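You operate a simulated robot arm through the tools that you are given. There is no shell and no other tool. Be economical: measure what you need, move in short steps, check, and stop when the job is done.

You are at the controls of a simulated two-armed robot. One attempt, no reset.

JOB
Put the 24 mm small ring from the top of the teal bench on the top of the blue table and the 26 mm small ring on the low left shelf of the near side rack. Put the cream bow from the top of the teal bench on the upper middle left shelf of the far side rack and the blue bow on the top of the press cabinet. Turn the yellow dial to 80cm. Pick up the paper sheet from the top of the teal bench with one hand, pass it to the other hand and put it on the shelf of the blue table. Shut the lower cream drawer. The order is free.

Only the result counts: the job must be done as asked and must still hold three seconds after the hand-in. Knocking over, shifting, dropping, spilling or breaking anything else fails it. Flat cloth is picked up by pressing the open fingertips on it (5 to 10 N) and closing them slowly along it; thin cloth reads only 2 to 8 mm in the jaws.

ROBOT AND FRAMES
Two 7-joint arms with fingered hands on one trunk, on a base that drives. Base frame: it is fixed to the floor where the robot stands at the start and does not move with it; the origin is under the middle of the robot, x ahead of it, y to its left, z up. Units: m, rad, N and s.
The left shoulder is at the start at [0.042, 0.092, 1.084], the right one opposite. With the tool pointing down near the work surface each hand reaches from about 0.32 to 0.56 m from the robot's upright axis, wherever it stands, measured 20 degrees to its own side. Places, roughly: low left shelf of the near side rack [0.8, -2, 0.5]; lower cream drawer [0.2, 1.2, 0.2]; paper sheet (9x4x12 cm) [0.7, -1, 0.9]; shelf of the blue table [-2.2, 1.4, 0.3]; small ring [0.5, -0.25, 0.75]; top of the blue table [-2.2, 1.4, 0.8]; top of the press cabinet (27x20 cm) [-1.32, -3.32, 0.82]; upper middle left shelf of the far side rack [0.8, -3.8, 1.2]; yellow dial [0.5, -0.7, 0.9]. Payload 2.1 kg a hand.
The tool frame of a hand sits at the grasp point between the pads (the TCP): z along the fingers, y along the line on which they close. The tips reach 0.02 m beyond it. The gripper opens to 0.068 m. The gripper's body begins 0.023 m behind the TCP. The gripper is a hand of 5 fingers: y runs from the thumb to the fingers, the wrist lies at [-0.01, -0.079, -0.131] in the tool frame, and closing takes about 1.5 s.
Orientation is told as [roll, pitch, yaw] about the base's x, y, z axes, in that order, counted from this pose: with the fingers straight down and the wrist toward the robot, the tool's x, y and z point along [0, 1, 0], [1, 0, 0] and [0, 0, -1] of the base frame.

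CONTROLS
- The arms move only by the tool move_arm. It takes "left_motion", "right_motion" or both (then of equal length, played together; a hand with none holds still); each is a list of rows, each a list of 7 numbers: the shift along the tool's x, y, z in units of 20 mm (1.0 is 20 mm), then the turn, a rotation vector about the tool's x, y, z in units of 5 degrees (1.0 is 5 degrees), then the finger opening in m, from 0 to 0.068. In form: [[tx, ty, tz, ax, ay, az, jaw], ...]. A call has 1 to 10 rows; each row shifts and turns the commanded pose from where the row before left it, along the tool's axes as they then stand. A call with a number of a shift or a turn outside -1 to 1 is refused whole. Each row takes 0.2 s and may step no farther than 0.05 m and 0.15 rad from the row before; otherwise, or with a gripper value out of range, the whole call is refused. A pose out of reach is approached as far as the arm can. The call stops where the force on the tool passes 40 N (or 10 N more than at its start, if that is more) or the arm is blocked; 0.2 s more then pass. The fingers move at their own pace (about 0.153 m/s each) and stop on an object; they squeeze with about 28 N. The grip force told is the motor's: it shows also when the fingers shut on nothing. Time passes only in rows, and 0.2 s behind the last, so rows that do not move let the fingers close. It gives the time, the measured TCP pose, the force on the tool (base axes), the opening and the grip force at its end, in the units of the frame above (readings bear some noise), with the torque about the TCP (base axes, N m) and any sound that the robot's microphone picked up, and new pictures: "views" is both (left out), scene, wrist or none (wrist: the cameras of the hands that moved).
- Cameras (640 x 400 px; columns grow to the right, rows downward): "scene" is now at [0.1314, 0.0075, 1.2614]; the picture's right is [0.07, -1.00, -0.00], its down [-0.32, -0.02, -0.95] and it looks along [0.95, 0.07, -0.32] (base axes); focal length 214 px, centre (320, 200). "left" rides on the left gripper at [-0.054, -0.058, -0.072] in its tool frame; the picture's right is [-0.57, -0.39, 0.73], its down [0.73, -0.64, 0.23] and it looks along [0.38, 0.66, 0.65] (tool axes); focal length 226 px, centre (320, 200). "right" rides on the right gripper at [0.054, -0.058, -0.072] in its tool frame; the picture's right is [-0.57, 0.39, -0.73], its down [-0.73, -0.64, 0.23] and it looks along [-0.38, 0.66, 0.65] (tool axes); focal length 226 px, centre (320, 200). There is no depth. A picture from a camera that has moved, and an enlarged one, comes with that camera's place and axes in the base frame and with its lens.
- lift_body(by): slides the trunk up (or, below 0, down) by that many m; the arms and the scene camera ride with it, the base frame stays. It gives what a move gives, with no picture.
- roll_base(legs): drives the robot by 1 to 6 legs, each [ahead, left, turn to the left] in m, m and rad, along the robot's own axes; the way and the turn of a leg run together, so that a leg with both is an arc; at most 1.5 m and 3.142 rad a leg. The arms and the cameras ride along, it lands a little off, and it stops where it bumps. It gives what a move gives, and a new picture of the scene camera.
- preshape(shape, hand): the hand has 5 fingers and takes this shape, open, in about a second: jaw (thumb against the fingers, like two jaws); tri (thumb and two fingers); tip (a fingertip pinch); poke (one finger out to press); point (the index stretched); flat (the hand flat); cup (the hand cupped); fist (a fist). The gripper value then closes the fingers along that shape, each until it touches; the sizes above hold for jaw. It gives what a move gives, with no picture.
- head_to(pan, tilt): turns the head with the scene camera to pan (to the left, within 1.501 rad either way) and tilt (down, from -0.506 to 1.204), counted from straight ahead of the robot. It gives what a move gives, and a new picture of the scene camera.
- inspect(camera, box): a new picture of the part [left, top, right, bottom] of that camera's present view, enlarged. The clock stands still meanwhile.
- finish_job(): hands the job in; it is judged then, once.

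Work in short steps. Places have to be worked out from the pictures, the camera data and where the tool is seen: move nearer, look again, correct. Check each grasp and each placing, and mend what went wrong. You have 196 turns and 260 pictures in all, those below and enlarged ones among them. Open the grippers and draw the arms clear of the work before you hand the job in, unless the task says otherwise; then end with one line.

The tools are called after "Request:" by a JSON object that holds its "method" and its "body". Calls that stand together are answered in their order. move_arm: Moves the arms, as the interface text tells. Its arguments: {"type":"object","properties":{"left_motion":{"type":"array"},"right_motion":{"type":"array"},"views":{"type":"string","enum":["both","scene","wrist","none"]}},"required":[]} The other tools are called the same way: lift_body (by) slides the trunk up or down; preshape (shape, hand) gives the hand a shape; roll_base (legs) drives the base; head_to (pan, tilt) turns the head that bears the scene camera; inspect (camera, box) takes an enlarged picture of a part of a camera's view; finish_job () hands the job in.

At the start:

```text
clock: 0.0
left_ee_pos: [0.4152, 0.0926, 1.2302]
left_ee_rot: [0.001, 0.0, 0.0]
left_force: [-0.2, -0.3, 0.1]
left_ft_torque: [-0.03, 0.02, 0.02]
left_gripper_width: 0.0676
left_finger_force: 0.0
left_shape: jaw
right_ee_pos: [0.2904, -0.1642, 1.0567]
right_ee_rot: [0.0, 0.0, -0.002]
right_force: [-0.3, -0.1, 0.4]
right_ft_torque: [-0.02, -0.02, 0.01]
right_gripper_width: 0.0675
right_finger_force: 0.1
right_shape: jaw
trunk travel left (down, up): [-0.325, 0.579]
robot x, y, heading: [0.002, -0.0018, -0.003]
head pan, tilt: [0.07, 0.323]
```

scene: 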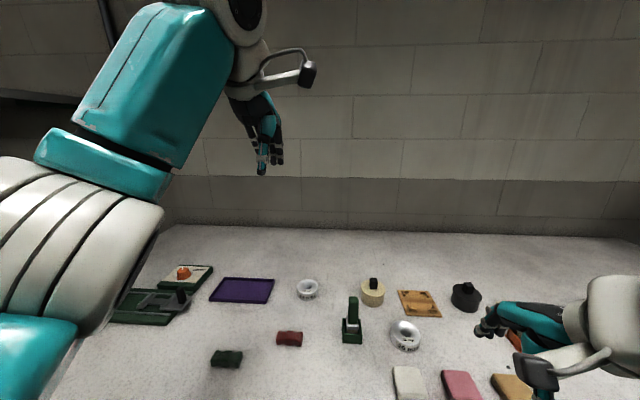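
right: 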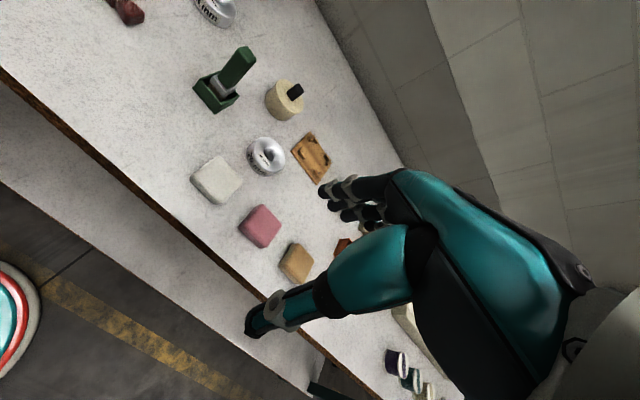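
left: 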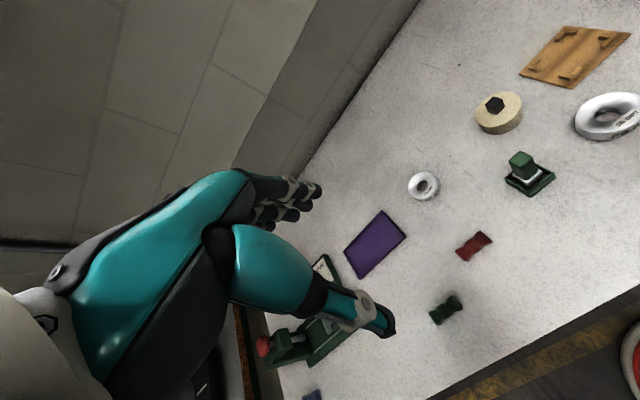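

The bench ahead holds rings, bows and other things. I look around with the head before moving, starting to the right.

Request:
{"method": "head_to", "body": {"pan": -0.8, "tilt": 0.45}}

Request:
{"method": "inspect", "body": {"camera": "scene", "box": [160, 100, 480, 300]}}

Request:
{"method": "head_to", "body": {"pan": 1.4, "tilt": 0.45}}

Request:
{"method": "head_to", "body": {"pan": 0.0, "tilt": 0.8}}

```text
clock: 1.2
left_ee_pos: [0.4151, 0.0928, 1.2296]
left_ee_rot: [0.0, -0.001, 0.0]
left_force: [-0.8, -0.6, 0.1]
left_ft_torque: [0.0, 0.01, 0.02]
left_gripper_width: 0.0677
left_finger_force: 0.0
left_shape: jaw
right_ee_pos: [0.2894, -0.1642, 1.0567]
right_ee_rot: [0.0, 0.0, -0.001]
right_force: [0.2, -0.5, 0.3]
right_ft_torque: [-0.02, -0.02, 0.06]
right_gripper_width: 0.0679
right_finger_force: 0.1
right_shape: jaw
trunk travel left (down, up): [-0.325, 0.579]
robot x, y, heading: [0.0005, -0.0004, -0.003]
head pan, tilt: [-0.799, 0.45]
camera scene: at [0.1025, -0.0649, 1.2496], right [-0.72, -0.7, 0.0], down [-0.3, 0.31, -0.9], along [0.63, -0.64, -0.44], focal length 214 px, centre (320, 200)
```

scene: 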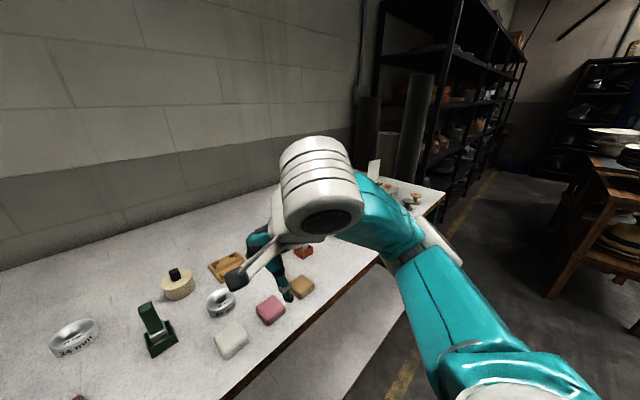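

```text
2.00 times, centred on (320, 200) of scene
camera zoom: at [0.1025, -0.0649, 1.2496], right [-0.72, -0.7, 0.0], down [-0.3, 0.31, -0.9], along [0.63, -0.64, -0.44], focal length 429 px, centre (320, 200)
```

zoom: 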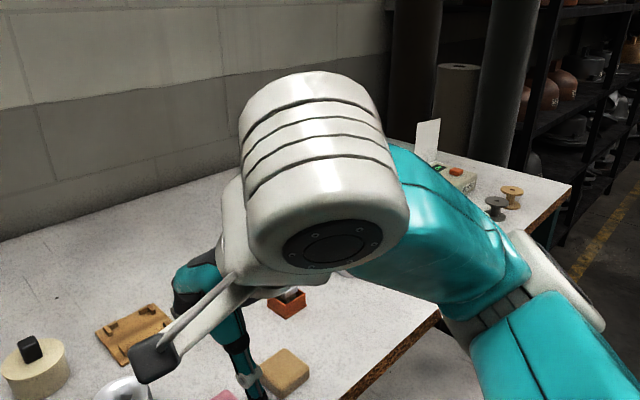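

```text
clock: 3.2
left_ee_pos: [0.4147, 0.0933, 1.2303]
left_ee_rot: [0.0, 0.0, -0.001]
left_force: [-0.1, -0.2, -0.4]
left_ft_torque: [0.01, -0.04, -0.02]
left_gripper_width: 0.0677
left_finger_force: 0.0
left_shape: jaw
right_ee_pos: [0.2906, -0.1652, 1.0566]
right_ee_rot: [0.0, 0.0, 0.001]
right_force: [-0.5, 0.0, 0.4]
right_ft_torque: [-0.02, -0.03, 0.01]
right_gripper_width: 0.0678
right_finger_force: 0.0
right_shape: jaw
trunk travel left (down, up): [-0.325, 0.579]
robot x, y, heading: [-0.0039, -0.0022, -0.0]
head pan, tilt: [1.4, 0.45]
camera scene: at [0.054, 0.0915, 1.2496], right [0.99, -0.17, 0.0], down [-0.07, -0.43, -0.9], along [0.15, 0.89, -0.44], focal length 214 px, centre (320, 200)
```

scene: 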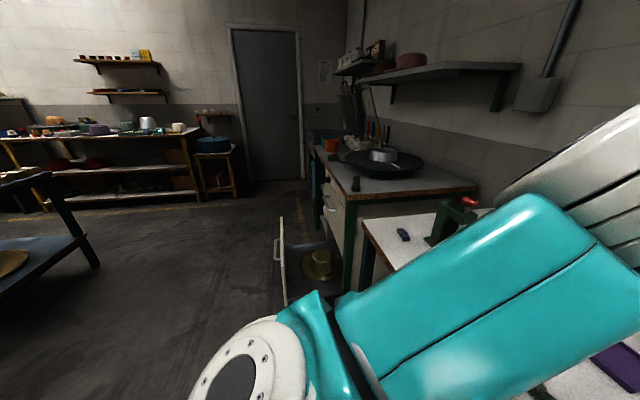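

```text
clock: 4.8
left_ee_pos: [0.4143, 0.0927, 1.2302]
left_ee_rot: [-0.001, -0.001, 0.001]
left_force: [0.5, 0.7, 0.2]
left_ft_torque: [0.0, -0.01, -0.01]
left_gripper_width: 0.0676
left_finger_force: 0.1
left_shape: jaw
right_ee_pos: [0.2903, -0.1657, 1.0573]
right_ee_rot: [-0.002, -0.001, 0.0]
right_force: [0.3, 0.3, 0.1]
right_ft_torque: [-0.01, -0.02, -0.02]
right_gripper_width: 0.0677
right_finger_force: 0.0
right_shape: jaw
trunk travel left (down, up): [-0.325, 0.579]
robot x, y, heading: [0.0009, -0.0016, -0.006]
head pan, tilt: [0.0, 0.799]
camera scene: at [0.119, 0.001, 1.2192], right [0.0, -1.0, 0.0], down [-0.72, 0.0, -0.7], along [0.7, 0.0, -0.72], focal length 214 px, centre (320, 200)
```

scene: 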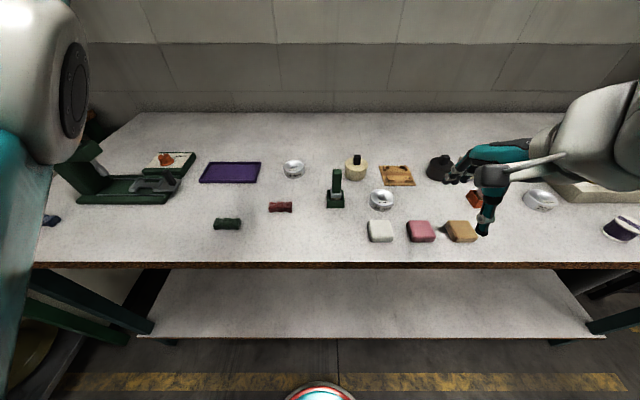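

I zoom in on the left and right halves of this view to identify rings and bows.

Request:
{"method": "inspect", "body": {"camera": "scene", "box": [190, 130, 350, 240]}}

Request:
{"method": "inspect", "body": {"camera": "scene", "box": [340, 140, 480, 250]}}

Request:
{"method": "inspect", "body": {"camera": "scene", "box": [480, 150, 640, 250]}}

```text
3.64 times, centred on (270, 185) of scene
camera zoom: at [0.119, 0.001, 1.2192], right [0.0, -1.0, 0.0], down [-0.72, 0.0, -0.7], along [0.7, 0.0, -0.72], focal length 780 px, centre (502, 254)
```

zoom: 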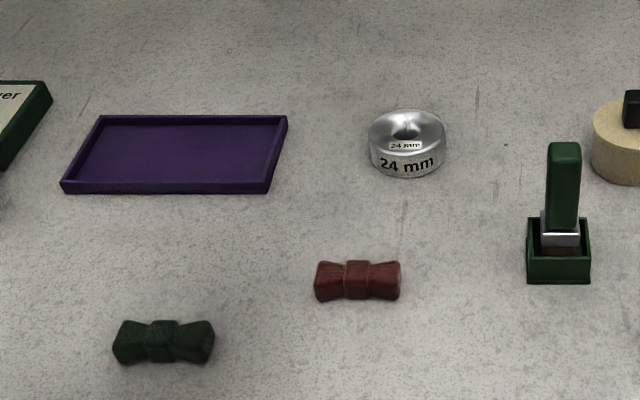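

```text
3.64 times, centred on (410, 195) of scene
camera zoom: at [0.119, 0.001, 1.2192], right [0.0, -1.0, 0.0], down [-0.72, 0.0, -0.7], along [0.7, 0.0, -0.72], focal length 780 px, centre (-7, 218)
```

zoom: 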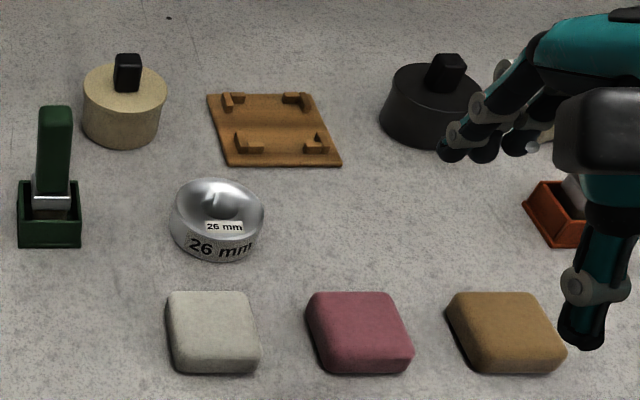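

```text
4.00 times, centred on (560, 200) of scene
camera zoom: at [0.119, 0.001, 1.2192], right [0.0, -1.0, 0.0], down [-0.72, 0.0, -0.7], along [0.7, 0.0, -0.72], focal length 858 px, centre (-640, 200)
```

zoom: 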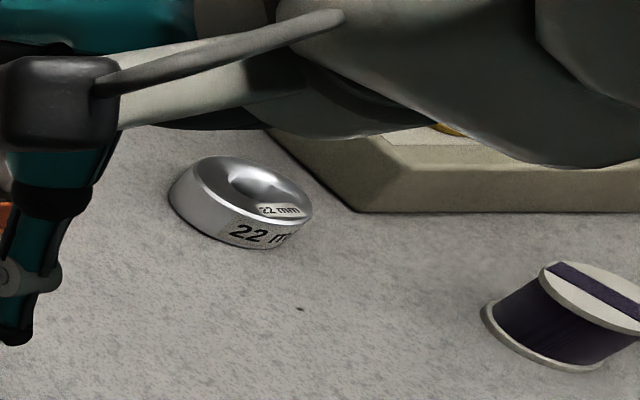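

The rings measure about 60 mm across, with the bench top near z 0.835. Now I look for the blue and cream bows at the ends of the bench.

Request:
{"method": "inspect", "body": {"camera": "scene", "box": [0, 130, 190, 250]}}

Request:
{"method": "head_to", "body": {"pan": -0.75, "tilt": 0.9}}

```text
3.33 times, centred on (95, 190) of scene
camera zoom: at [0.119, 0.001, 1.2192], right [0.0, -1.0, 0.0], down [-0.72, 0.0, -0.7], along [0.7, 0.0, -0.72], focal length 715 px, centre (1070, 233)
```

zoom: 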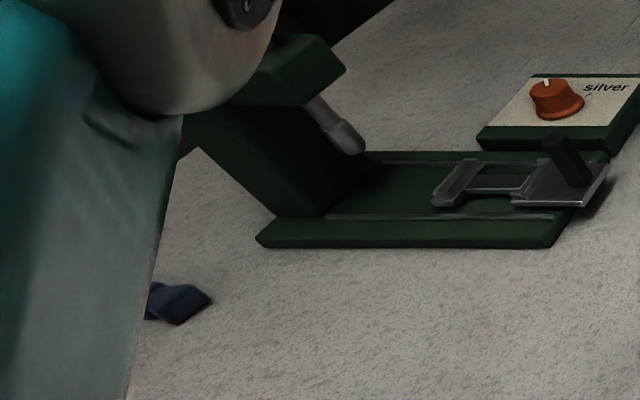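

```text
clock: 5.9
left_ee_pos: [0.4142, 0.0919, 1.2311]
left_ee_rot: [-0.001, 0.001, 0.001]
left_force: [0.4, 0.8, 0.5]
left_ft_torque: [-0.02, -0.03, 0.0]
left_gripper_width: 0.0678
left_finger_force: 0.1
left_shape: jaw
right_ee_pos: [0.2902, -0.1653, 1.0573]
right_ee_rot: [0.0, -0.001, 0.0]
right_force: [-0.8, 0.6, -0.1]
right_ft_torque: [0.02, 0.0, -0.02]
right_gripper_width: 0.0678
right_finger_force: 0.2
right_shape: jaw
trunk travel left (down, up): [-0.325, 0.579]
robot x, y, heading: [-0.0022, -0.0032, 0.002]
head pan, tilt: [-0.75, 0.901]
camera scene: at [0.0936, -0.0505, 1.2113], right [-0.68, -0.73, 0.0], down [-0.57, 0.53, -0.62], along [0.45, -0.42, -0.78], focal length 214 px, centre (320, 200)
```

scene: 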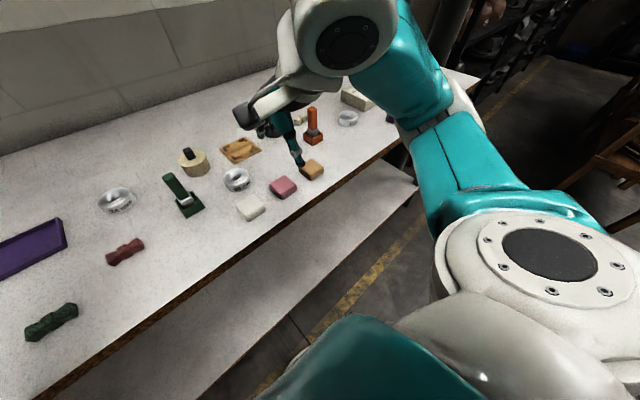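

The blue bow is at about (0.42, 0.61) at the left end. I drive left so the left hand can reach it.

Request:
{"method": "roll_base", "body": {"legs": [[0, 0.44, 0]]}}

Request:
{"method": "head_to", "body": {"pan": 0.3, "tilt": 0.85}}

```text
clock: 8.6
left_ee_pos: [0.4162, 0.5359, 1.2305]
left_ee_rot: [0.0, -0.001, 0.0]
left_force: [-0.3, 0.0, 0.3]
left_ft_torque: [0.01, 0.03, 0.01]
left_gripper_width: 0.0678
left_finger_force: 0.0
left_shape: jaw
right_ee_pos: [0.29, 0.2783, 1.0578]
right_ee_rot: [0.002, 0.0, -0.001]
right_force: [0.0, 0.6, 0.4]
right_ft_torque: [0.03, -0.01, -0.03]
right_gripper_width: 0.0677
right_finger_force: 0.0
right_shape: jaw
trunk travel left (down, up): [-0.325, 0.579]
robot x, y, heading: [0.0032, 0.4438, 0.001]
head pan, tilt: [-0.75, 0.901]
camera scene: at [0.0937, 0.3929, 1.2113], right [-0.68, -0.73, 0.0], down [-0.57, 0.53, -0.62], along [0.45, -0.42, -0.78], focal length 214 px, centre (320, 200)
```

scene: 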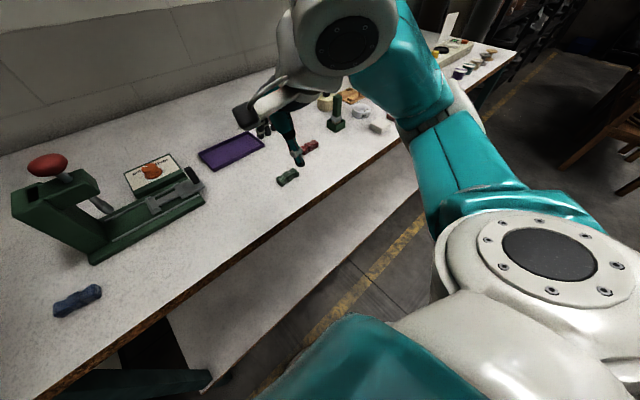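

```text
clock: 9.9
left_ee_pos: [0.4159, 0.5357, 1.23]
left_ee_rot: [-0.002, -0.001, 0.0]
left_force: [-0.2, -0.3, 0.2]
left_ft_torque: [0.0, 0.0, 0.01]
left_gripper_width: 0.0677
left_finger_force: 0.0
left_shape: jaw
right_ee_pos: [0.2887, 0.278, 1.0563]
right_ee_rot: [0.001, 0.0, 0.0]
right_force: [0.0, 0.0, 0.1]
right_ft_torque: [-0.02, -0.01, 0.02]
right_gripper_width: 0.0677
right_finger_force: 0.1
right_shape: jaw
trunk travel left (down, up): [-0.325, 0.579]
robot x, y, heading: [0.0016, 0.4466, -0.003]
head pan, tilt: [0.3, 0.85]
camera scene: at [0.1133, 0.4674, 1.2152], right [0.29, -0.96, 0.0], down [-0.72, -0.22, -0.66], along [0.63, 0.19, -0.75], focal length 214 px, centre (320, 200)
```

scene: 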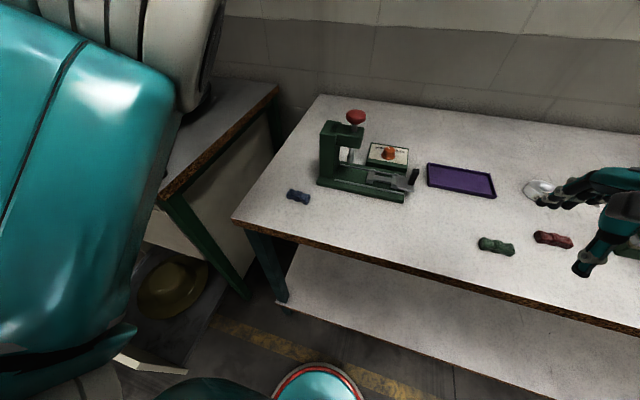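

Blue bow at about (0.414, 0.611), with its long axis along y, so no yaw is needed. I bring the left hand above it.

Request:
{"method": "move_arm", "body": {"left_motion": [[0.94, 0, 1, 0, 0, 0, 0.068], [0.94, 0, 1, 0, 0, 0, 0.068], [0.94, 0, 1, 0, 0, 0, 0.068], [0.94, 0, 1, 0, 0, 0, 0.068], [0, 0, 1, 0, 0, 0, 0.068], [0, 0, 1, 0, 0, 0, 0.068], [0, 0, 1, 0, 0, 0, 0.068], [0, 0, 1, 0, 0, 0, 0.068], [0, 0, 1, 0, 0, 0, 0.068], [0, 0, 1, 0, 0, 0, 0.068]], "views": "none"}}

Request:
{"method": "move_arm", "body": {"left_motion": [[0, 0, 1, 0, 0, 0, 0.068], [0, 0, 1, 0, 0, 0, 0.068], [0, 0, 1, 0, 0, 0, 0.068], [0, 0, 1, 0, 0, 0, 0.068], [0, 0, 1, 0, 0, 0, 0.068]], "views": "both"}}

```text
clock: 12.1
left_ee_pos: [0.4163, 0.6108, 1.0289]
left_ee_rot: [0.001, 0.0, 0.0]
left_force: [0.0, 1.0, 0.6]
left_ft_torque: [0.0, 0.0, 0.0]
left_gripper_width: 0.0678
left_finger_force: 0.1
left_shape: jaw
right_ee_pos: [0.2915, 0.279, 1.0575]
right_ee_rot: [0.001, 0.0, 0.001]
right_force: [0.5, -0.1, -0.6]
right_ft_torque: [0.0, -0.02, -0.02]
right_gripper_width: 0.0679
right_finger_force: 0.1
right_shape: jaw
trunk travel left (down, up): [-0.325, 0.579]
robot x, y, heading: [0.0038, 0.4423, 0.001]
head pan, tilt: [0.3, 0.85]
```

```text
clock: 13.3
left_ee_pos: [0.4149, 0.611, 0.9291]
left_ee_rot: [0.0, 0.0, 0.001]
left_force: [0.4, -0.2, -0.1]
left_ft_torque: [0.01, 0.02, 0.0]
left_gripper_width: 0.0676
left_finger_force: 0.0
left_shape: jaw
right_ee_pos: [0.29, 0.2799, 1.0573]
right_ee_rot: [0.0, -0.001, -0.001]
right_force: [1.1, -0.2, 0.0]
right_ft_torque: [-0.01, -0.01, 0.03]
right_gripper_width: 0.0677
right_finger_force: 0.0
right_shape: jaw
trunk travel left (down, up): [-0.325, 0.579]
robot x, y, heading: [-0.0007, 0.4461, -0.001]
head pan, tilt: [0.3, 0.85]
camera scene: at [0.1133, 0.4675, 1.2152], right [0.29, -0.96, 0.0], down [-0.72, -0.22, -0.66], along [0.63, 0.19, -0.75], focal length 214 px, centre (320, 200)
camera left: at [0.3579, 0.5561, 1.0011], right [-0.39, -0.57, -0.73], down [-0.64, 0.73, -0.23], along [0.66, 0.38, -0.65], focal length 226 px, centre (320, 200)
```

scene: 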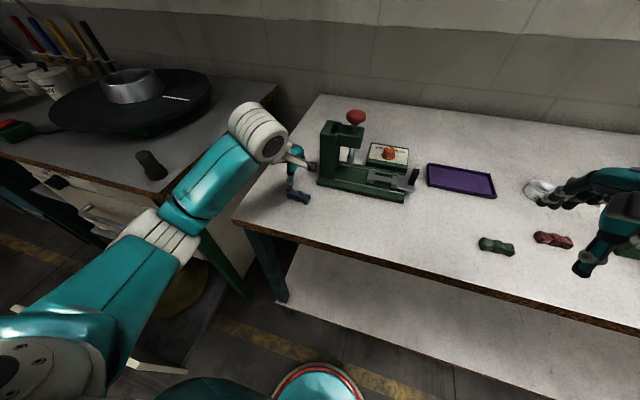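
left: 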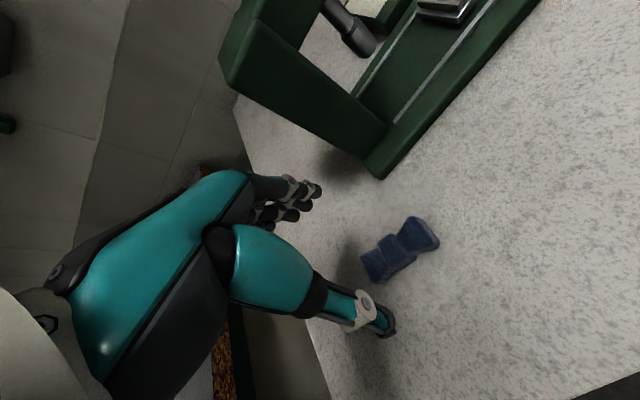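

The bow is centred under the hand with its axis yawed about -16°. I turn 15° and descend to about z 0.864.

Request:
{"method": "move_arm", "body": {"left_motion": [[0, 0.1, 0.8, 0, 0, 1, 0.068], [0, 0, 0.8, 0, 0, 1, 0.068], [0, 0, 0.8, 0, 0, 1, 0.068], [0, 0, 0.8, 0, 0, 0, 0.068]], "views": "wrist"}}

```text
clock: 14.3
left_ee_pos: [0.4185, 0.6112, 0.864]
left_ee_rot: [-0.001, 0.0, -0.263]
left_force: [-0.2, -0.1, -1.4]
left_ft_torque: [-0.01, -0.01, -0.02]
left_gripper_width: 0.0676
left_finger_force: 0.0
left_shape: jaw
right_ee_pos: [0.2896, 0.2784, 1.0567]
right_ee_rot: [0.001, 0.0, 0.001]
right_force: [0.6, 0.3, 0.6]
right_ft_torque: [0.01, 0.02, -0.02]
right_gripper_width: 0.0676
right_finger_force: 0.1
right_shape: jaw
trunk travel left (down, up): [-0.325, 0.579]
robot x, y, heading: [-0.0028, 0.4428, -0.002]
head pan, tilt: [0.3, 0.85]
camera left: at [0.3488, 0.573, 0.9352], right [-0.52, -0.45, -0.73], down [-0.43, 0.87, -0.23], along [0.74, 0.19, -0.65], focal length 226 px, centre (320, 200)
```

left: 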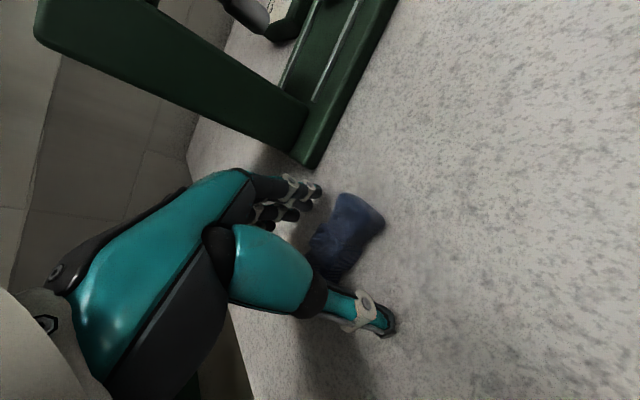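

The bow lies between the fingers; I shift slightly and close.

Request:
{"method": "move_arm", "body": {"left_motion": [[-0.25, 0, 0.2, 0, 0, 0, 0.068], [0, 0, 0, 0, 0, 0, 0.0], [0, 0, 0, 0, 0, 0, 0.0], [0, 0, 0, 0, 0, 0, 0.0], [0, 0, 0, 0, 0, 0, 0.0], [0, 0, 0, 0, 0, 0, 0.0], [0, 0, 0, 0, 0, 0, 0.0], [0, 0, 0, 0, 0, 0, 0.0]], "views": "wrist"}}

```text
clock: 16.1
left_ee_pos: [0.4156, 0.6055, 0.8602]
left_ee_rot: [0.0, 0.001, -0.259]
left_force: [0.1, -0.4, 0.0]
left_ft_torque: [0.02, -0.02, 0.01]
left_gripper_width: 0.0206
left_finger_force: 28.2
left_shape: jaw
right_ee_pos: [0.29, 0.2786, 1.0572]
right_ee_rot: [0.001, 0.0, 0.001]
right_force: [-0.3, 0.1, -0.9]
right_ft_torque: [0.03, 0.02, -0.01]
right_gripper_width: 0.0676
right_finger_force: 0.0
right_shape: jaw
trunk travel left (down, up): [-0.325, 0.579]
robot x, y, heading: [0.0007, 0.4451, -0.004]
head pan, tilt: [0.3, 0.85]
camera left: at [0.3468, 0.5678, 0.9327], right [-0.52, -0.45, -0.73], down [-0.43, 0.87, -0.23], along [0.74, 0.19, -0.65], focal length 226 px, centre (320, 200)
```

left: 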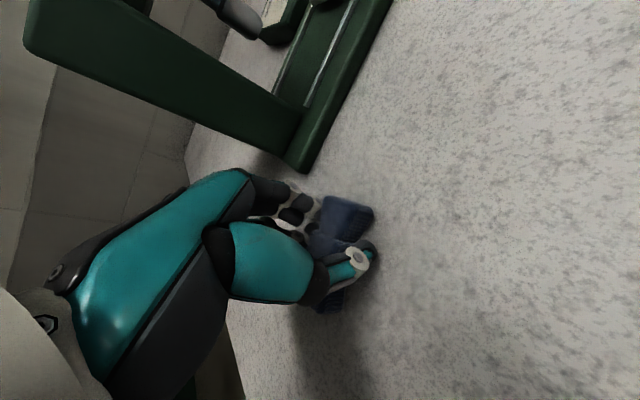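

The blue bow is gripped (0.0206 m). I lift straight up and head to the right end.

Request:
{"method": "move_arm", "body": {"left_motion": [[0, 0, -1, 0, 0, 0, 0], [0, 0, -1, 0, 0, 0, 0], [0, 0, -1, 0, 0, 0, 0], [0, 0, -1, 0, 0, 0, 0], [0, 0, -1, 0, 0, 0, 0], [0, 0, -1, 0, 0, 0, 0], [0, 0, -1, 0, 0, 0, 0], [0, 0, -1, 0, 0, 0, 0], [0, 0, -1, 0, 0, 0, 0], [0, 0, -1, 0, 0, 0, 0]], "views": "wrist"}}

Request:
{"method": "roll_base", "body": {"legs": [[-0.1, -0.7, 0], [0.05, -0.3, 0]]}}

```text
clock: 18.3
left_ee_pos: [0.4149, 0.6061, 1.0609]
left_ee_rot: [0.0, -0.001, -0.264]
left_force: [-0.5, -0.6, -1.3]
left_ft_torque: [0.02, 0.01, 0.0]
left_gripper_width: 0.0207
left_finger_force: 28.1
left_shape: jaw
right_ee_pos: [0.2902, 0.278, 1.0576]
right_ee_rot: [-0.001, 0.002, 0.0]
right_force: [0.3, 0.7, 0.1]
right_ft_torque: [0.02, 0.0, -0.01]
right_gripper_width: 0.0678
right_finger_force: 0.2
right_shape: jaw
trunk travel left (down, up): [-0.325, 0.579]
robot x, y, heading: [0.0016, 0.4415, 0.003]
head pan, tilt: [0.3, 0.85]
camera left: at [0.3454, 0.569, 1.1332], right [-0.52, -0.45, -0.73], down [-0.43, 0.87, -0.23], along [0.74, 0.19, -0.65], focal length 226 px, centre (320, 200)
```

left: 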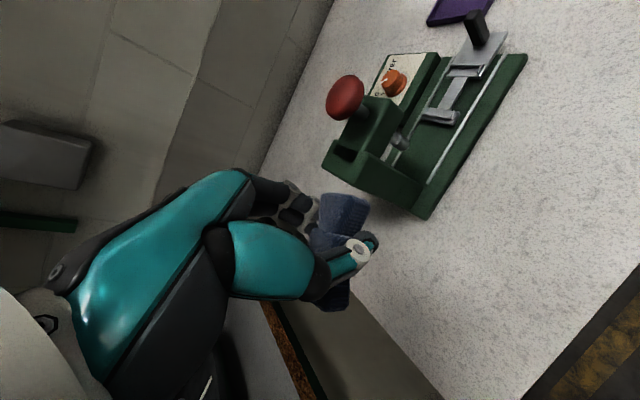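

```text
clock: 23.8
left_ee_pos: [0.3678, -0.3889, 1.0606]
left_ee_rot: [0.0, -0.001, -0.256]
left_force: [0.3, 0.4, -0.3]
left_ft_torque: [-0.01, 0.02, 0.0]
left_gripper_width: 0.0203
left_finger_force: 27.9
left_shape: jaw
right_ee_pos: [0.2451, -0.7174, 1.0568]
right_ee_rot: [0.0, 0.001, 0.005]
right_force: [-0.4, -0.4, -0.5]
right_ft_torque: [0.0, -0.03, 0.0]
right_gripper_width: 0.0678
right_finger_force: 0.0
right_shape: jaw
trunk travel left (down, up): [-0.325, 0.579]
robot x, y, heading: [-0.0485, -0.5537, 0.005]
head pan, tilt: [0.3, 0.85]
camera scene: at [0.0675, -0.5295, 1.2152], right [0.3, -0.95, 0.0], down [-0.72, -0.23, -0.66], along [0.63, 0.2, -0.75], focal length 214 px, centre (320, 200)
```

scene: 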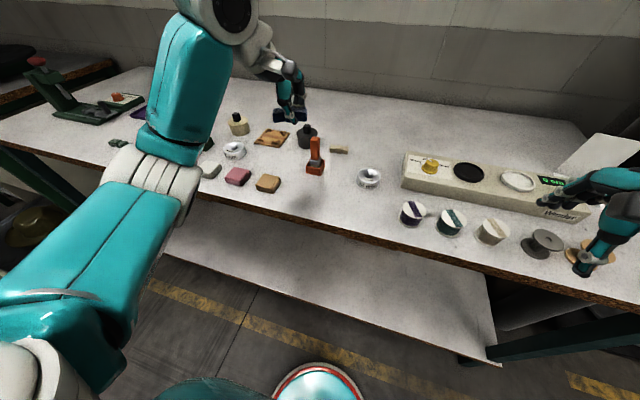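

I zoom on the cream object beside the orange stamp and on the winder box with the yellow dial.

Request:
{"method": "inspect", "body": {"camera": "scene", "box": [280, 110, 400, 200]}}

Request:
{"method": "inspect", "body": {"camera": "scene", "box": [395, 130, 595, 255]}}

```text
4.44 times, centred on (340, 155) of scene
camera zoom: at [0.0675, -0.5295, 1.2152], right [0.3, -0.95, 0.0], down [-0.72, -0.23, -0.66], along [0.63, 0.2, -0.75], focal length 953 px, centre (231, 400)
```

zoom: 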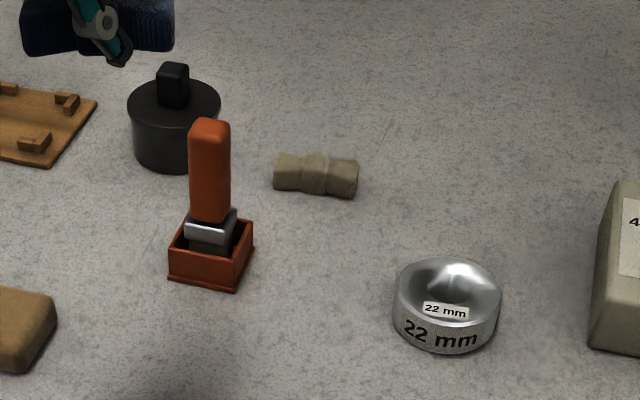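

```text
3.20 times, centred on (495, 192) of scene
camera zoom: at [0.0675, -0.5295, 1.2152], right [0.3, -0.95, 0.0], down [-0.72, -0.23, -0.66], along [0.63, 0.2, -0.75], focal length 686 px, centre (-240, 224)
```

zoom: 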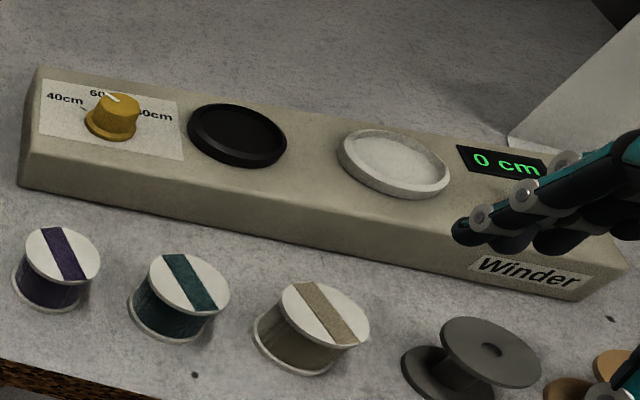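

The cream bow is at about (0.58, -0.42), next to the orange stamp. I drive to about (0.075, -0.27) for the right hand.

Request:
{"method": "roll_base", "body": {"legs": [[0, 0.284, 0], [0.12, 0, 0]]}}

```text
clock: 26.6
left_ee_pos: [0.4821, -0.0935, 1.0604]
left_ee_rot: [0.0, 0.0, -0.247]
left_force: [0.8, -0.4, -0.7]
left_ft_torque: [0.04, 0.0, 0.03]
left_gripper_width: 0.0207
left_finger_force: 27.7
left_shape: jaw
right_ee_pos: [0.3616, -0.4251, 1.0566]
right_ee_rot: [0.001, 0.0, 0.016]
right_force: [-0.4, -0.2, -0.7]
right_ft_torque: [-0.02, -0.02, 0.04]
right_gripper_width: 0.068
right_finger_force: 0.1
right_shape: jaw
trunk travel left (down, up): [-0.325, 0.579]
robot x, y, heading: [0.067, -0.2648, 0.011]
head pan, tilt: [0.3, 0.85]
camera scene: at [0.1822, -0.2378, 1.2152], right [0.31, -0.95, 0.0], down [-0.71, -0.23, -0.66], along [0.63, 0.2, -0.75], focal length 214 px, centre (320, 200)
```

scene: 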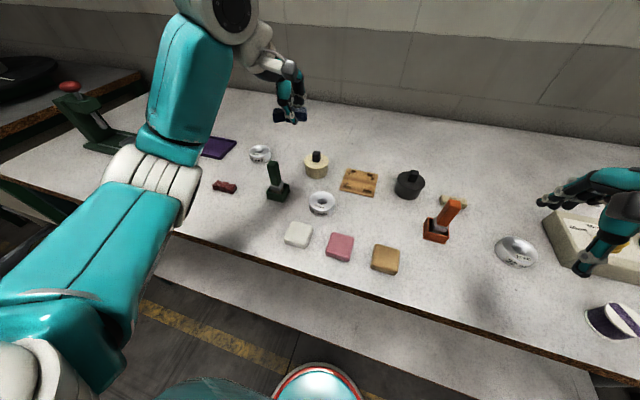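

Right hand: forward over the stamp at a safe height, then a +15° yaw and a look.

Request:
{"method": "move_arm", "body": {"right_motion": [[0, 1, 0, 0, 0, 0, 0.068], [0, 1, 0, 0, 0, 0, 0.068], [0, 1, 0, 0, 0, 0, 0.068], [0, 1, 0, 0, 0, 0, 0.068], [0, 1, 0, 0, 0, 0, 0.068], [0, 1, 0, 0, 0, 0, 0.068], [0, 1, 0, 0, 0, 0, 0.068], [0, 1, 0, 0, 0, 0, 0.068], [0, 1, 0, 0, 0, 0, 0.068], [0, 0.9, 0, 0, 0, 0, 0.068]], "views": "none"}}

Request:
{"method": "move_arm", "body": {"right_motion": [[0, 0, 0.8, 0, 0, -1, 0.068], [0, 0, 0.8, 0, 0, -1, 0.068], [0, 0, 0.8, 0, 0, -1, 0.068]], "views": "both"}}

```text
clock: 28.8
left_ee_pos: [0.4821, -0.0942, 1.061]
left_ee_rot: [0.0, 0.0, -0.246]
left_force: [0.2, -0.9, 0.2]
left_ft_torque: [-0.02, -0.03, -0.01]
left_gripper_width: 0.0206
left_finger_force: 28.4
left_shape: jaw
right_ee_pos: [0.5599, -0.421, 1.0573]
right_ee_rot: [-0.001, -0.002, 0.015]
right_force: [-0.7, -0.4, 0.1]
right_ft_torque: [-0.01, 0.0, -0.02]
right_gripper_width: 0.0679
right_finger_force: 0.1
right_shape: jaw
trunk travel left (down, up): [-0.325, 0.579]
robot x, y, heading: [0.0671, -0.2656, 0.016]
head pan, tilt: [0.3, 0.85]
```

```text
clock: 29.6
left_ee_pos: [0.4817, -0.0945, 1.0616]
left_ee_rot: [0.0, -0.003, -0.248]
left_force: [-0.3, 0.6, -0.5]
left_ft_torque: [-0.01, 0.0, -0.01]
left_gripper_width: 0.0205
left_finger_force: 27.7
left_shape: jaw
right_ee_pos: [0.5603, -0.4218, 1.0099]
right_ee_rot: [0.0, -0.001, 0.279]
right_force: [0.0, 0.7, 0.5]
right_ft_torque: [-0.01, 0.01, -0.01]
right_gripper_width: 0.0678
right_finger_force: 0.1
right_shape: jaw
trunk travel left (down, up): [-0.325, 0.579]
robot x, y, heading: [0.0703, -0.2643, 0.012]
head pan, tilt: [0.3, 0.85]
camera scene: at [0.1822, -0.2378, 1.2152], right [0.31, -0.95, 0.0], down [-0.71, -0.23, -0.66], along [0.63, 0.2, -0.75], focal length 214 px, centre (320, 200)
camera right: at [0.4904, -0.3847, 1.0833], right [0.53, -0.44, 0.73], down [-0.41, -0.88, -0.23], along [0.74, -0.18, -0.65], focal length 226 px, centre (320, 200)
```

scene: 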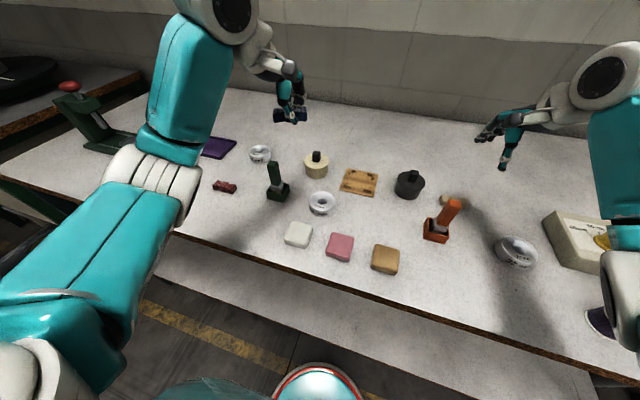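
right: 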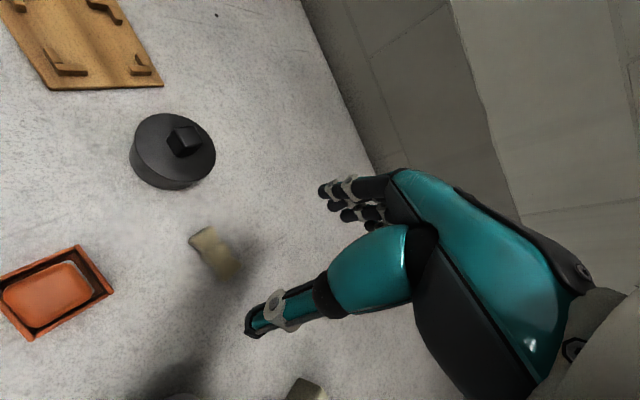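

Bow at (0.579, -0.427), with its axis yawed about 5°. I correct laterally and descend part way.

Request:
{"method": "move_arm", "body": {"right_motion": [[0, 0, 0, 0, 0, 1, 0.068], [-0.42, 0.88, 0.2, 0, 0, 0, 0.068], [0, 0, 1, 0, 0, 0, 0.068], [0, 0, 1, 0, 0, 0, 0.068], [0, 0, 1, 0, 0, 0, 0.068], [0, 0, 1, 0, 0, 0, 0.068]], "views": "both"}}

```text
clock: 31.0
left_ee_pos: [0.4825, -0.0945, 1.0613]
left_ee_rot: [0.0, -0.001, -0.247]
left_force: [0.1, 0.4, 0.0]
left_ft_torque: [0.0, -0.01, 0.02]
left_gripper_width: 0.0205
left_finger_force: 28.1
left_shape: jaw
right_ee_pos: [0.5807, -0.4253, 0.9243]
right_ee_rot: [0.0, 0.001, 0.19]
right_force: [0.2, 0.0, -0.1]
right_ft_torque: [-0.01, 0.0, 0.0]
right_gripper_width: 0.0676
right_finger_force: 0.0
right_shape: jaw
trunk travel left (down, up): [-0.325, 0.579]
robot x, y, heading: [0.0685, -0.2631, 0.017]
head pan, tilt: [0.3, 0.85]
camera scene: at [0.1822, -0.2378, 1.2152], right [0.31, -0.95, 0.0], down [-0.71, -0.23, -0.66], along [0.63, 0.2, -0.75], focal length 214 px, centre (320, 200)
camera right: at [0.514, -0.3829, 0.9974], right [0.49, -0.48, 0.73], down [-0.49, -0.84, -0.23], along [0.72, -0.25, -0.65], focal length 226 px, centre (320, 200)
```

scene: 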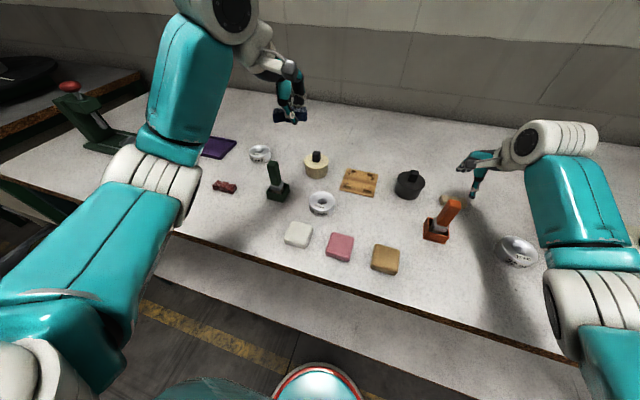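
right: 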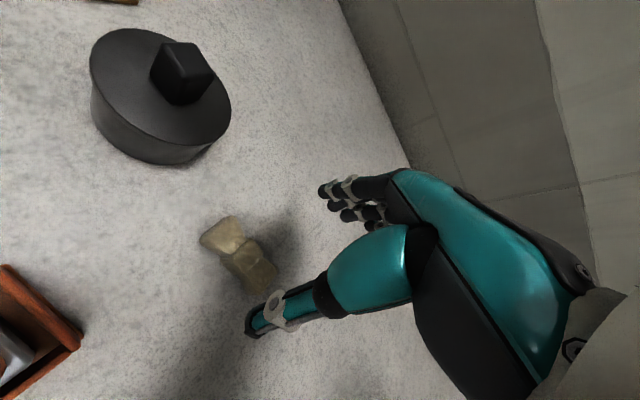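

Aligned. I descend to about z 0.861 and close.

Request:
{"method": "move_arm", "body": {"right_motion": [[0, 0, 1, 0, 0, 0, 0.068], [0, 0, 1, 0, 0, 0, 0.068], [0, 0, 1, 0, 0, 0, 0.068], [0, 0, 0.15, 0, 0, 0, 0.0], [0, 0, 0, 0, 0, 0, 0.0], [0, 0, 0, 0, 0, 0, 0.0], [0, 0, 0, 0, 0, 0, 0.0], [0, 0, 0, 0, 0, 0, 0.0], [0, 0, 0, 0, 0, 0, 0.0], [0, 0, 0, 0, 0, 0, 0.0]], "views": "wrist"}}

```text
clock: 33.2
left_ee_pos: [0.4815, -0.0945, 1.0612]
left_ee_rot: [-0.001, 0.0, -0.247]
left_force: [0.9, 0.0, 0.4]
left_ft_torque: [0.01, 0.02, 0.03]
left_gripper_width: 0.0209
left_finger_force: 27.7
left_shape: jaw
right_ee_pos: [0.5786, -0.426, 0.8629]
right_ee_rot: [-0.001, -0.001, 0.19]
right_force: [0.7, -0.4, -0.1]
right_ft_torque: [-0.01, 0.01, 0.0]
right_gripper_width: 0.0223
right_finger_force: 28.2
right_shape: jaw
trunk travel left (down, up): [-0.325, 0.579]
robot x, y, heading: [0.0715, -0.2633, 0.011]
head pan, tilt: [0.3, 0.85]
camera right: at [0.512, -0.3828, 0.9356], right [0.49, -0.48, 0.73], down [-0.49, -0.84, -0.23], along [0.72, -0.25, -0.65], focal length 226 px, centre (320, 200)
```

right: 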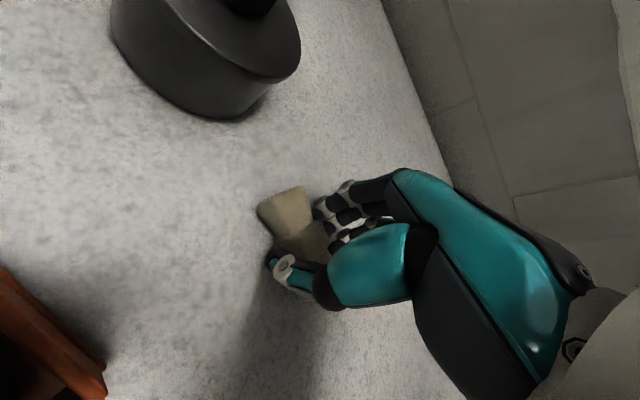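

Gripped (0.022 m). I lift both arms clear and back away from the bench.

Request:
{"method": "move_arm", "body": {"right_motion": [[0, 0, -1, 0, 0, 0, 0], [0, 0, -1, 0, 0, 0, 0], [0, 0, -1, 0, 0, 0, 0], [0, 0, -1, 0, 0, 0, 0], [0, 0, -1, 0, 0, 0, 0], [0, 0, -1, 0, 0, 0, 0], [0, 0, -1, 0, 0, 0, 0], [0, 0, -1, 0, 0, 0, 0], [0, 0, -1, 0, 0, 0, 0], [0, 0, -1, 0, 0, 0, 0]], "views": "wrist"}}

Request:
{"method": "roll_base", "body": {"legs": [[-0.5, 0, 0], [0, -0.6, 0]]}}

Request:
{"method": "head_to", "body": {"pan": -0.9, "tilt": 0.3}}

```text
clock: 35.4
left_ee_pos: [0.4814, -0.0945, 1.0616]
left_ee_rot: [0.0, 0.0, -0.247]
left_force: [-0.1, -0.2, 0.3]
left_ft_torque: [0.01, 0.02, -0.02]
left_gripper_width: 0.0206
left_finger_force: 28.3
left_shape: jaw
right_ee_pos: [0.5804, -0.428, 1.0618]
right_ee_rot: [-0.001, 0.0, 0.19]
right_force: [0.7, -0.6, -0.8]
right_ft_torque: [0.02, 0.01, 0.0]
right_gripper_width: 0.0209
right_finger_force: 28.5
right_shape: jaw
trunk travel left (down, up): [-0.325, 0.579]
robot x, y, heading: [0.0714, -0.2608, 0.009]
head pan, tilt: [0.3, 0.85]
camera right: at [0.5137, -0.3834, 1.1359], right [0.49, -0.48, 0.73], down [-0.49, -0.84, -0.23], along [0.72, -0.25, -0.65], focal length 226 px, centre (320, 200)
```

right: 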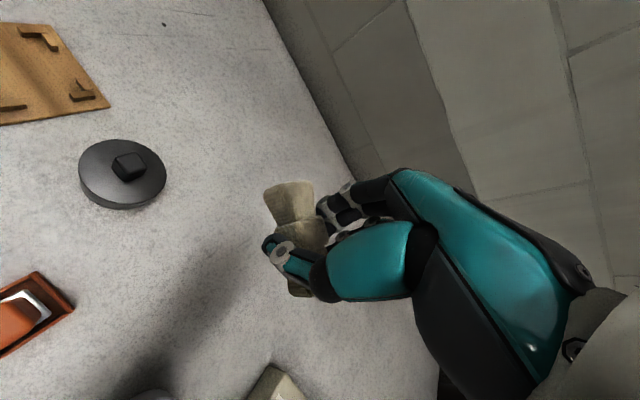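

```text
clock: 41.4
left_ee_pos: [-0.0128, -0.6999, 1.0609]
left_ee_rot: [0.001, 0.001, -0.235]
left_force: [0.4, -0.2, -0.1]
left_ft_torque: [-0.02, 0.06, -0.02]
left_gripper_width: 0.0205
left_finger_force: 27.8
left_shape: jaw
right_ee_pos: [0.0893, -1.0309, 1.062]
right_ee_rot: [0.001, 0.0, 0.2]
right_force: [-0.9, 1.1, -0.7]
right_ft_torque: [-0.03, -0.01, 0.04]
right_gripper_width: 0.0211
right_finger_force: 28.3
right_shape: jaw
trunk travel left (down, up): [-0.325, 0.579]
robot x, y, heading: [-0.423, -0.874, 0.024]
head pan, tilt: [0.3, 0.85]
camera scene: at [-0.3113, -0.848, 1.2152], right [0.32, -0.95, 0.0], down [-0.71, -0.24, -0.66], along [0.62, 0.21, -0.75], focal length 214 px, centre (320, 200)
```

scene: 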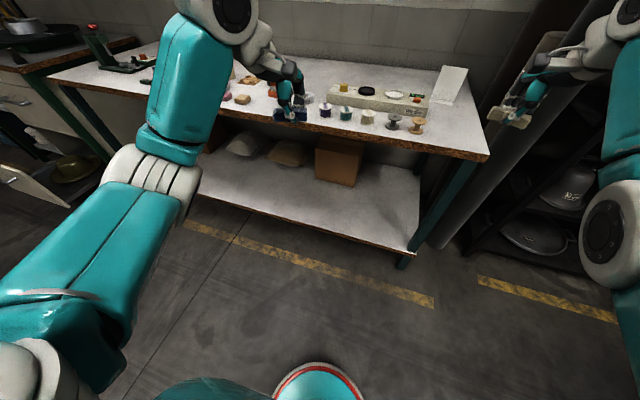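

```text
clock: 42.8
left_ee_pos: [-0.014, -0.7008, 1.0612]
left_ee_rot: [0.0, -0.001, -0.234]
left_force: [-0.8, 0.2, -0.5]
left_ft_torque: [-0.02, 0.01, 0.04]
left_gripper_width: 0.0205
left_finger_force: 27.4
left_shape: jaw
right_ee_pos: [0.0889, -1.0316, 1.0628]
right_ee_rot: [0.0, 0.001, 0.202]
right_force: [-0.2, 0.2, -0.2]
right_ft_torque: [0.03, -0.01, 0.0]
right_gripper_width: 0.0206
right_finger_force: 27.9
right_shape: jaw
trunk travel left (down, up): [-0.325, 0.579]
robot x, y, heading: [-0.4248, -0.8771, 0.031]
head pan, tilt: [-0.901, 0.3]
camera scene: at [-0.3254, -0.9447, 1.2635], right [-0.77, -0.64, 0.0], down [-0.19, 0.23, -0.96], along [0.61, -0.73, -0.3], focal length 214 px, centre (320, 200)
```

scene: 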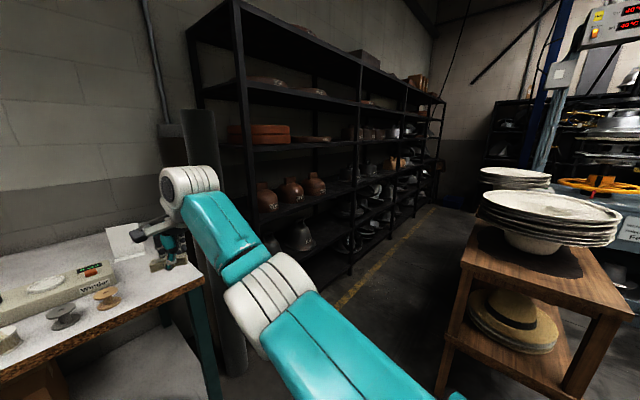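

Two rack rows run along the +x wall with a corridor beside a wooden table. I retract the arms, turn right to face -y and look down the corridor.

Request:
{"method": "move_arm", "body": {"left_motion": [[0, -1, -1, 0, 0, 0, 0], [0, -1, -1, 0, 0, 0, 0], [0, -1, -1, 0, 0, 0, 0], [0, -1, -1, 0, 0, 0, 0], [0, -1, -1, 0, 0, 0, 0], [0, 0, 0, 0, 0, 0, 0], [0, 0, 0, 0, 0, 0, 0], [0, 0, 0, 0, 0, 0, 0], [0, 0, 0, 0, 0, 0, 0], [0, 0, 0, 0, 0, 0, 0]], "right_motion": [[0, -1, -0.5, 0, 0, 0, 0], [0, -1, -0.5, 0, 0, 0, 0], [0, -1, -0.5, 0, 0, 0, 0], [0, -1, -0.5, 0, 0, 0, 0], [0, -1, -0.5, 0, 0, 0, 0], [0, -1, -0.5, 0, 0, 0, 0], [0, -1, -0.5, 0, 0, 0, 0], [0, -1, -0.5, 0, 0, 0, 0], [0, -1, -0.5, 0, 0, 0, 0], [0, -1, -0.5, 0, 0, 0, 0]], "views": "none"}}

Request:
{"method": "roll_base", "body": {"legs": [[0, 0, -1.6], [0, 0.5, 0]]}}

Request:
{"method": "head_to", "body": {"pan": 0.0, "tilt": 0.3}}

```text
clock: 45.0
left_ee_pos: [-0.1091, -0.6757, 1.161]
left_ee_rot: [0.0, 0.001, -0.235]
left_force: [-0.6, -0.8, 0.3]
left_ft_torque: [-0.02, 0.03, 0.02]
left_gripper_width: 0.0202
left_finger_force: 27.9
left_shape: jaw
right_ee_pos: [-0.1092, -1.069, 1.161]
right_ee_rot: [-0.001, 0.001, 0.203]
right_force: [-0.8, -0.8, -0.8]
right_ft_torque: [-0.01, -0.01, -0.04]
right_gripper_width: 0.0202
right_finger_force: 27.5
right_shape: jaw
trunk travel left (down, up): [-0.325, 0.579]
robot x, y, heading: [-0.4214, -0.8739, 0.024]
head pan, tilt: [-0.901, 0.3]
```

```text
clock: 51.7
left_ee_pos: [0.2568, -1.1843, 1.1592]
left_ee_rot: [-0.001, 0.0, -1.821]
left_force: [-0.8, 0.3, -0.7]
left_ft_torque: [0.0, 0.01, -0.01]
left_gripper_width: 0.0196
left_finger_force: 28.1
left_shape: jaw
right_ee_pos: [-0.1378, -1.1803, 1.16]
right_ee_rot: [0.0, 0.0, -1.383]
right_force: [-0.1, -0.7, -1.1]
right_ft_torque: [-0.03, 0.01, 0.0]
right_gripper_width: 0.0199
right_finger_force: 28.0
right_shape: jaw
trunk travel left (down, up): [-0.325, 0.579]
robot x, y, heading: [0.0589, -0.8648, -1.558]
head pan, tilt: [-0.901, 0.3]
camera scene: at [-0.0124, -0.9654, 1.2636], right [-0.63, 0.78, 0.0], down [0.23, 0.19, -0.96], along [-0.74, -0.6, -0.3], focal length 214 px, centre (320, 200)
```

scene: 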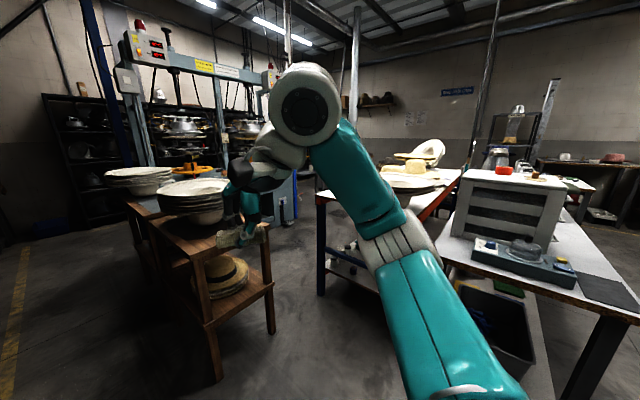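

```text
clock: 52.9
left_ee_pos: [0.2559, -1.1844, 1.1611]
left_ee_rot: [0.0, 0.001, -1.82]
left_force: [-0.2, -0.2, -1.0]
left_ft_torque: [0.01, -0.01, 0.01]
left_gripper_width: 0.02
left_finger_force: 28.2
left_shape: jaw
right_ee_pos: [-0.1377, -1.1813, 1.1596]
right_ee_rot: [-0.002, -0.001, -1.382]
right_force: [0.4, 0.2, 0.1]
right_ft_torque: [0.0, -0.01, -0.01]
right_gripper_width: 0.02
right_finger_force: 28.6
right_shape: jaw
trunk travel left (down, up): [-0.325, 0.579]
robot x, y, heading: [0.0589, -0.8694, -1.559]
head pan, tilt: [0.0, 0.3]
camera scene: at [0.061, -0.9999, 1.2636], right [-1.0, -0.01, 0.0], down [0.0, 0.3, -0.96], along [0.01, -0.96, -0.3], focal length 214 px, centre (320, 200)
```

scene: 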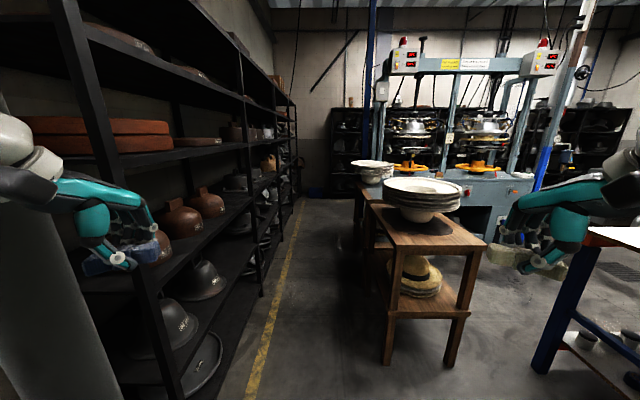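

The corridor is about 0.83 m wide, from the rack at x 0.53 to the wooden table at -0.31. I check how far my elbows stick out.

Request:
{"method": "head_to", "body": {"pan": 1.3, "tilt": 0.9}}

Request:
{"method": "head_to", "body": {"pan": -1.3, "tilt": 0.9}}

```text
clock: 54.4
left_ee_pos: [0.2541, -1.1845, 1.1611]
left_ee_rot: [-0.002, 0.0, -1.82]
left_force: [0.4, 0.4, -0.2]
left_ft_torque: [-0.02, 0.0, 0.03]
left_gripper_width: 0.0201
left_finger_force: 27.8
left_shape: jaw
right_ee_pos: [-0.1389, -1.1822, 1.1593]
right_ee_rot: [0.0, -0.001, -1.381]
right_force: [-1.2, -1.2, -0.1]
right_ft_torque: [-0.04, 0.01, -0.04]
right_gripper_width: 0.0198
right_finger_force: 27.7
right_shape: jaw
trunk travel left (down, up): [-0.325, 0.579]
robot x, y, heading: [0.0595, -0.8698, -1.558]
head pan, tilt: [1.3, 0.901]
camera scene: at [0.1329, -0.9258, 1.2113], right [-0.26, -0.97, 0.0], down [-0.76, 0.2, -0.62], along [0.6, -0.16, -0.78], focal length 214 px, centre (320, 200)
```

scene: 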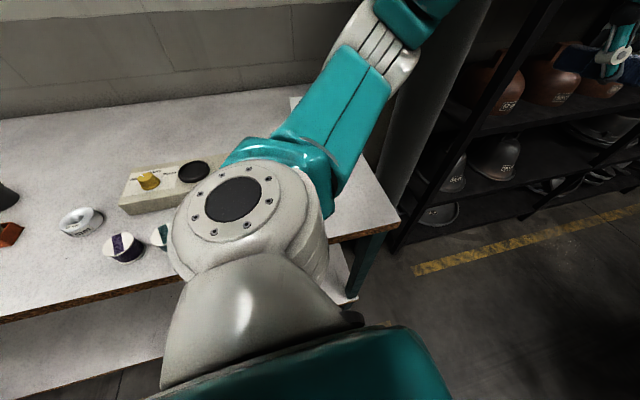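

```text
clock: 56.7
left_ee_pos: [0.2559, -1.1842, 1.1611]
left_ee_rot: [-0.001, 0.001, -1.819]
left_force: [-0.3, -0.4, -0.8]
left_ft_torque: [0.0, -0.02, -0.02]
left_gripper_width: 0.02
left_finger_force: 28.3
left_shape: jaw
right_ee_pos: [-0.1376, -1.1802, 1.1598]
right_ee_rot: [0.0, 0.001, -1.384]
right_force: [-0.1, 0.3, 0.0]
right_ft_torque: [-0.01, 0.02, 0.0]
right_gripper_width: 0.02
right_finger_force: 28.4
right_shape: jaw
trunk travel left (down, up): [-0.325, 0.579]
robot x, y, heading: [0.0561, -0.8688, -1.56]
head pan, tilt: [-1.3, 0.901]
camera scene: at [-0.0126, -0.9276, 1.2113], right [-0.28, 0.96, 0.0], down [0.75, 0.22, -0.62], along [-0.6, -0.17, -0.78], focal length 214 px, centre (320, 200)
```

scene: 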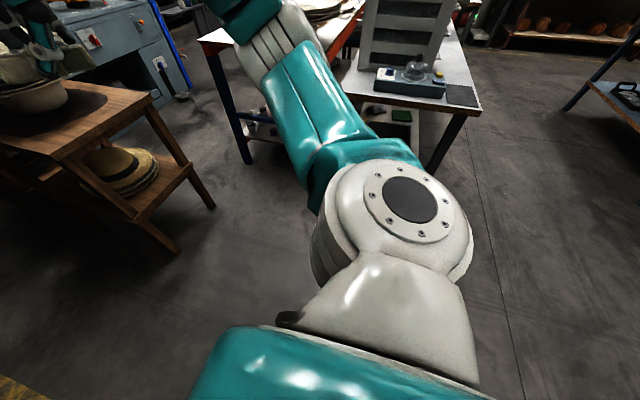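

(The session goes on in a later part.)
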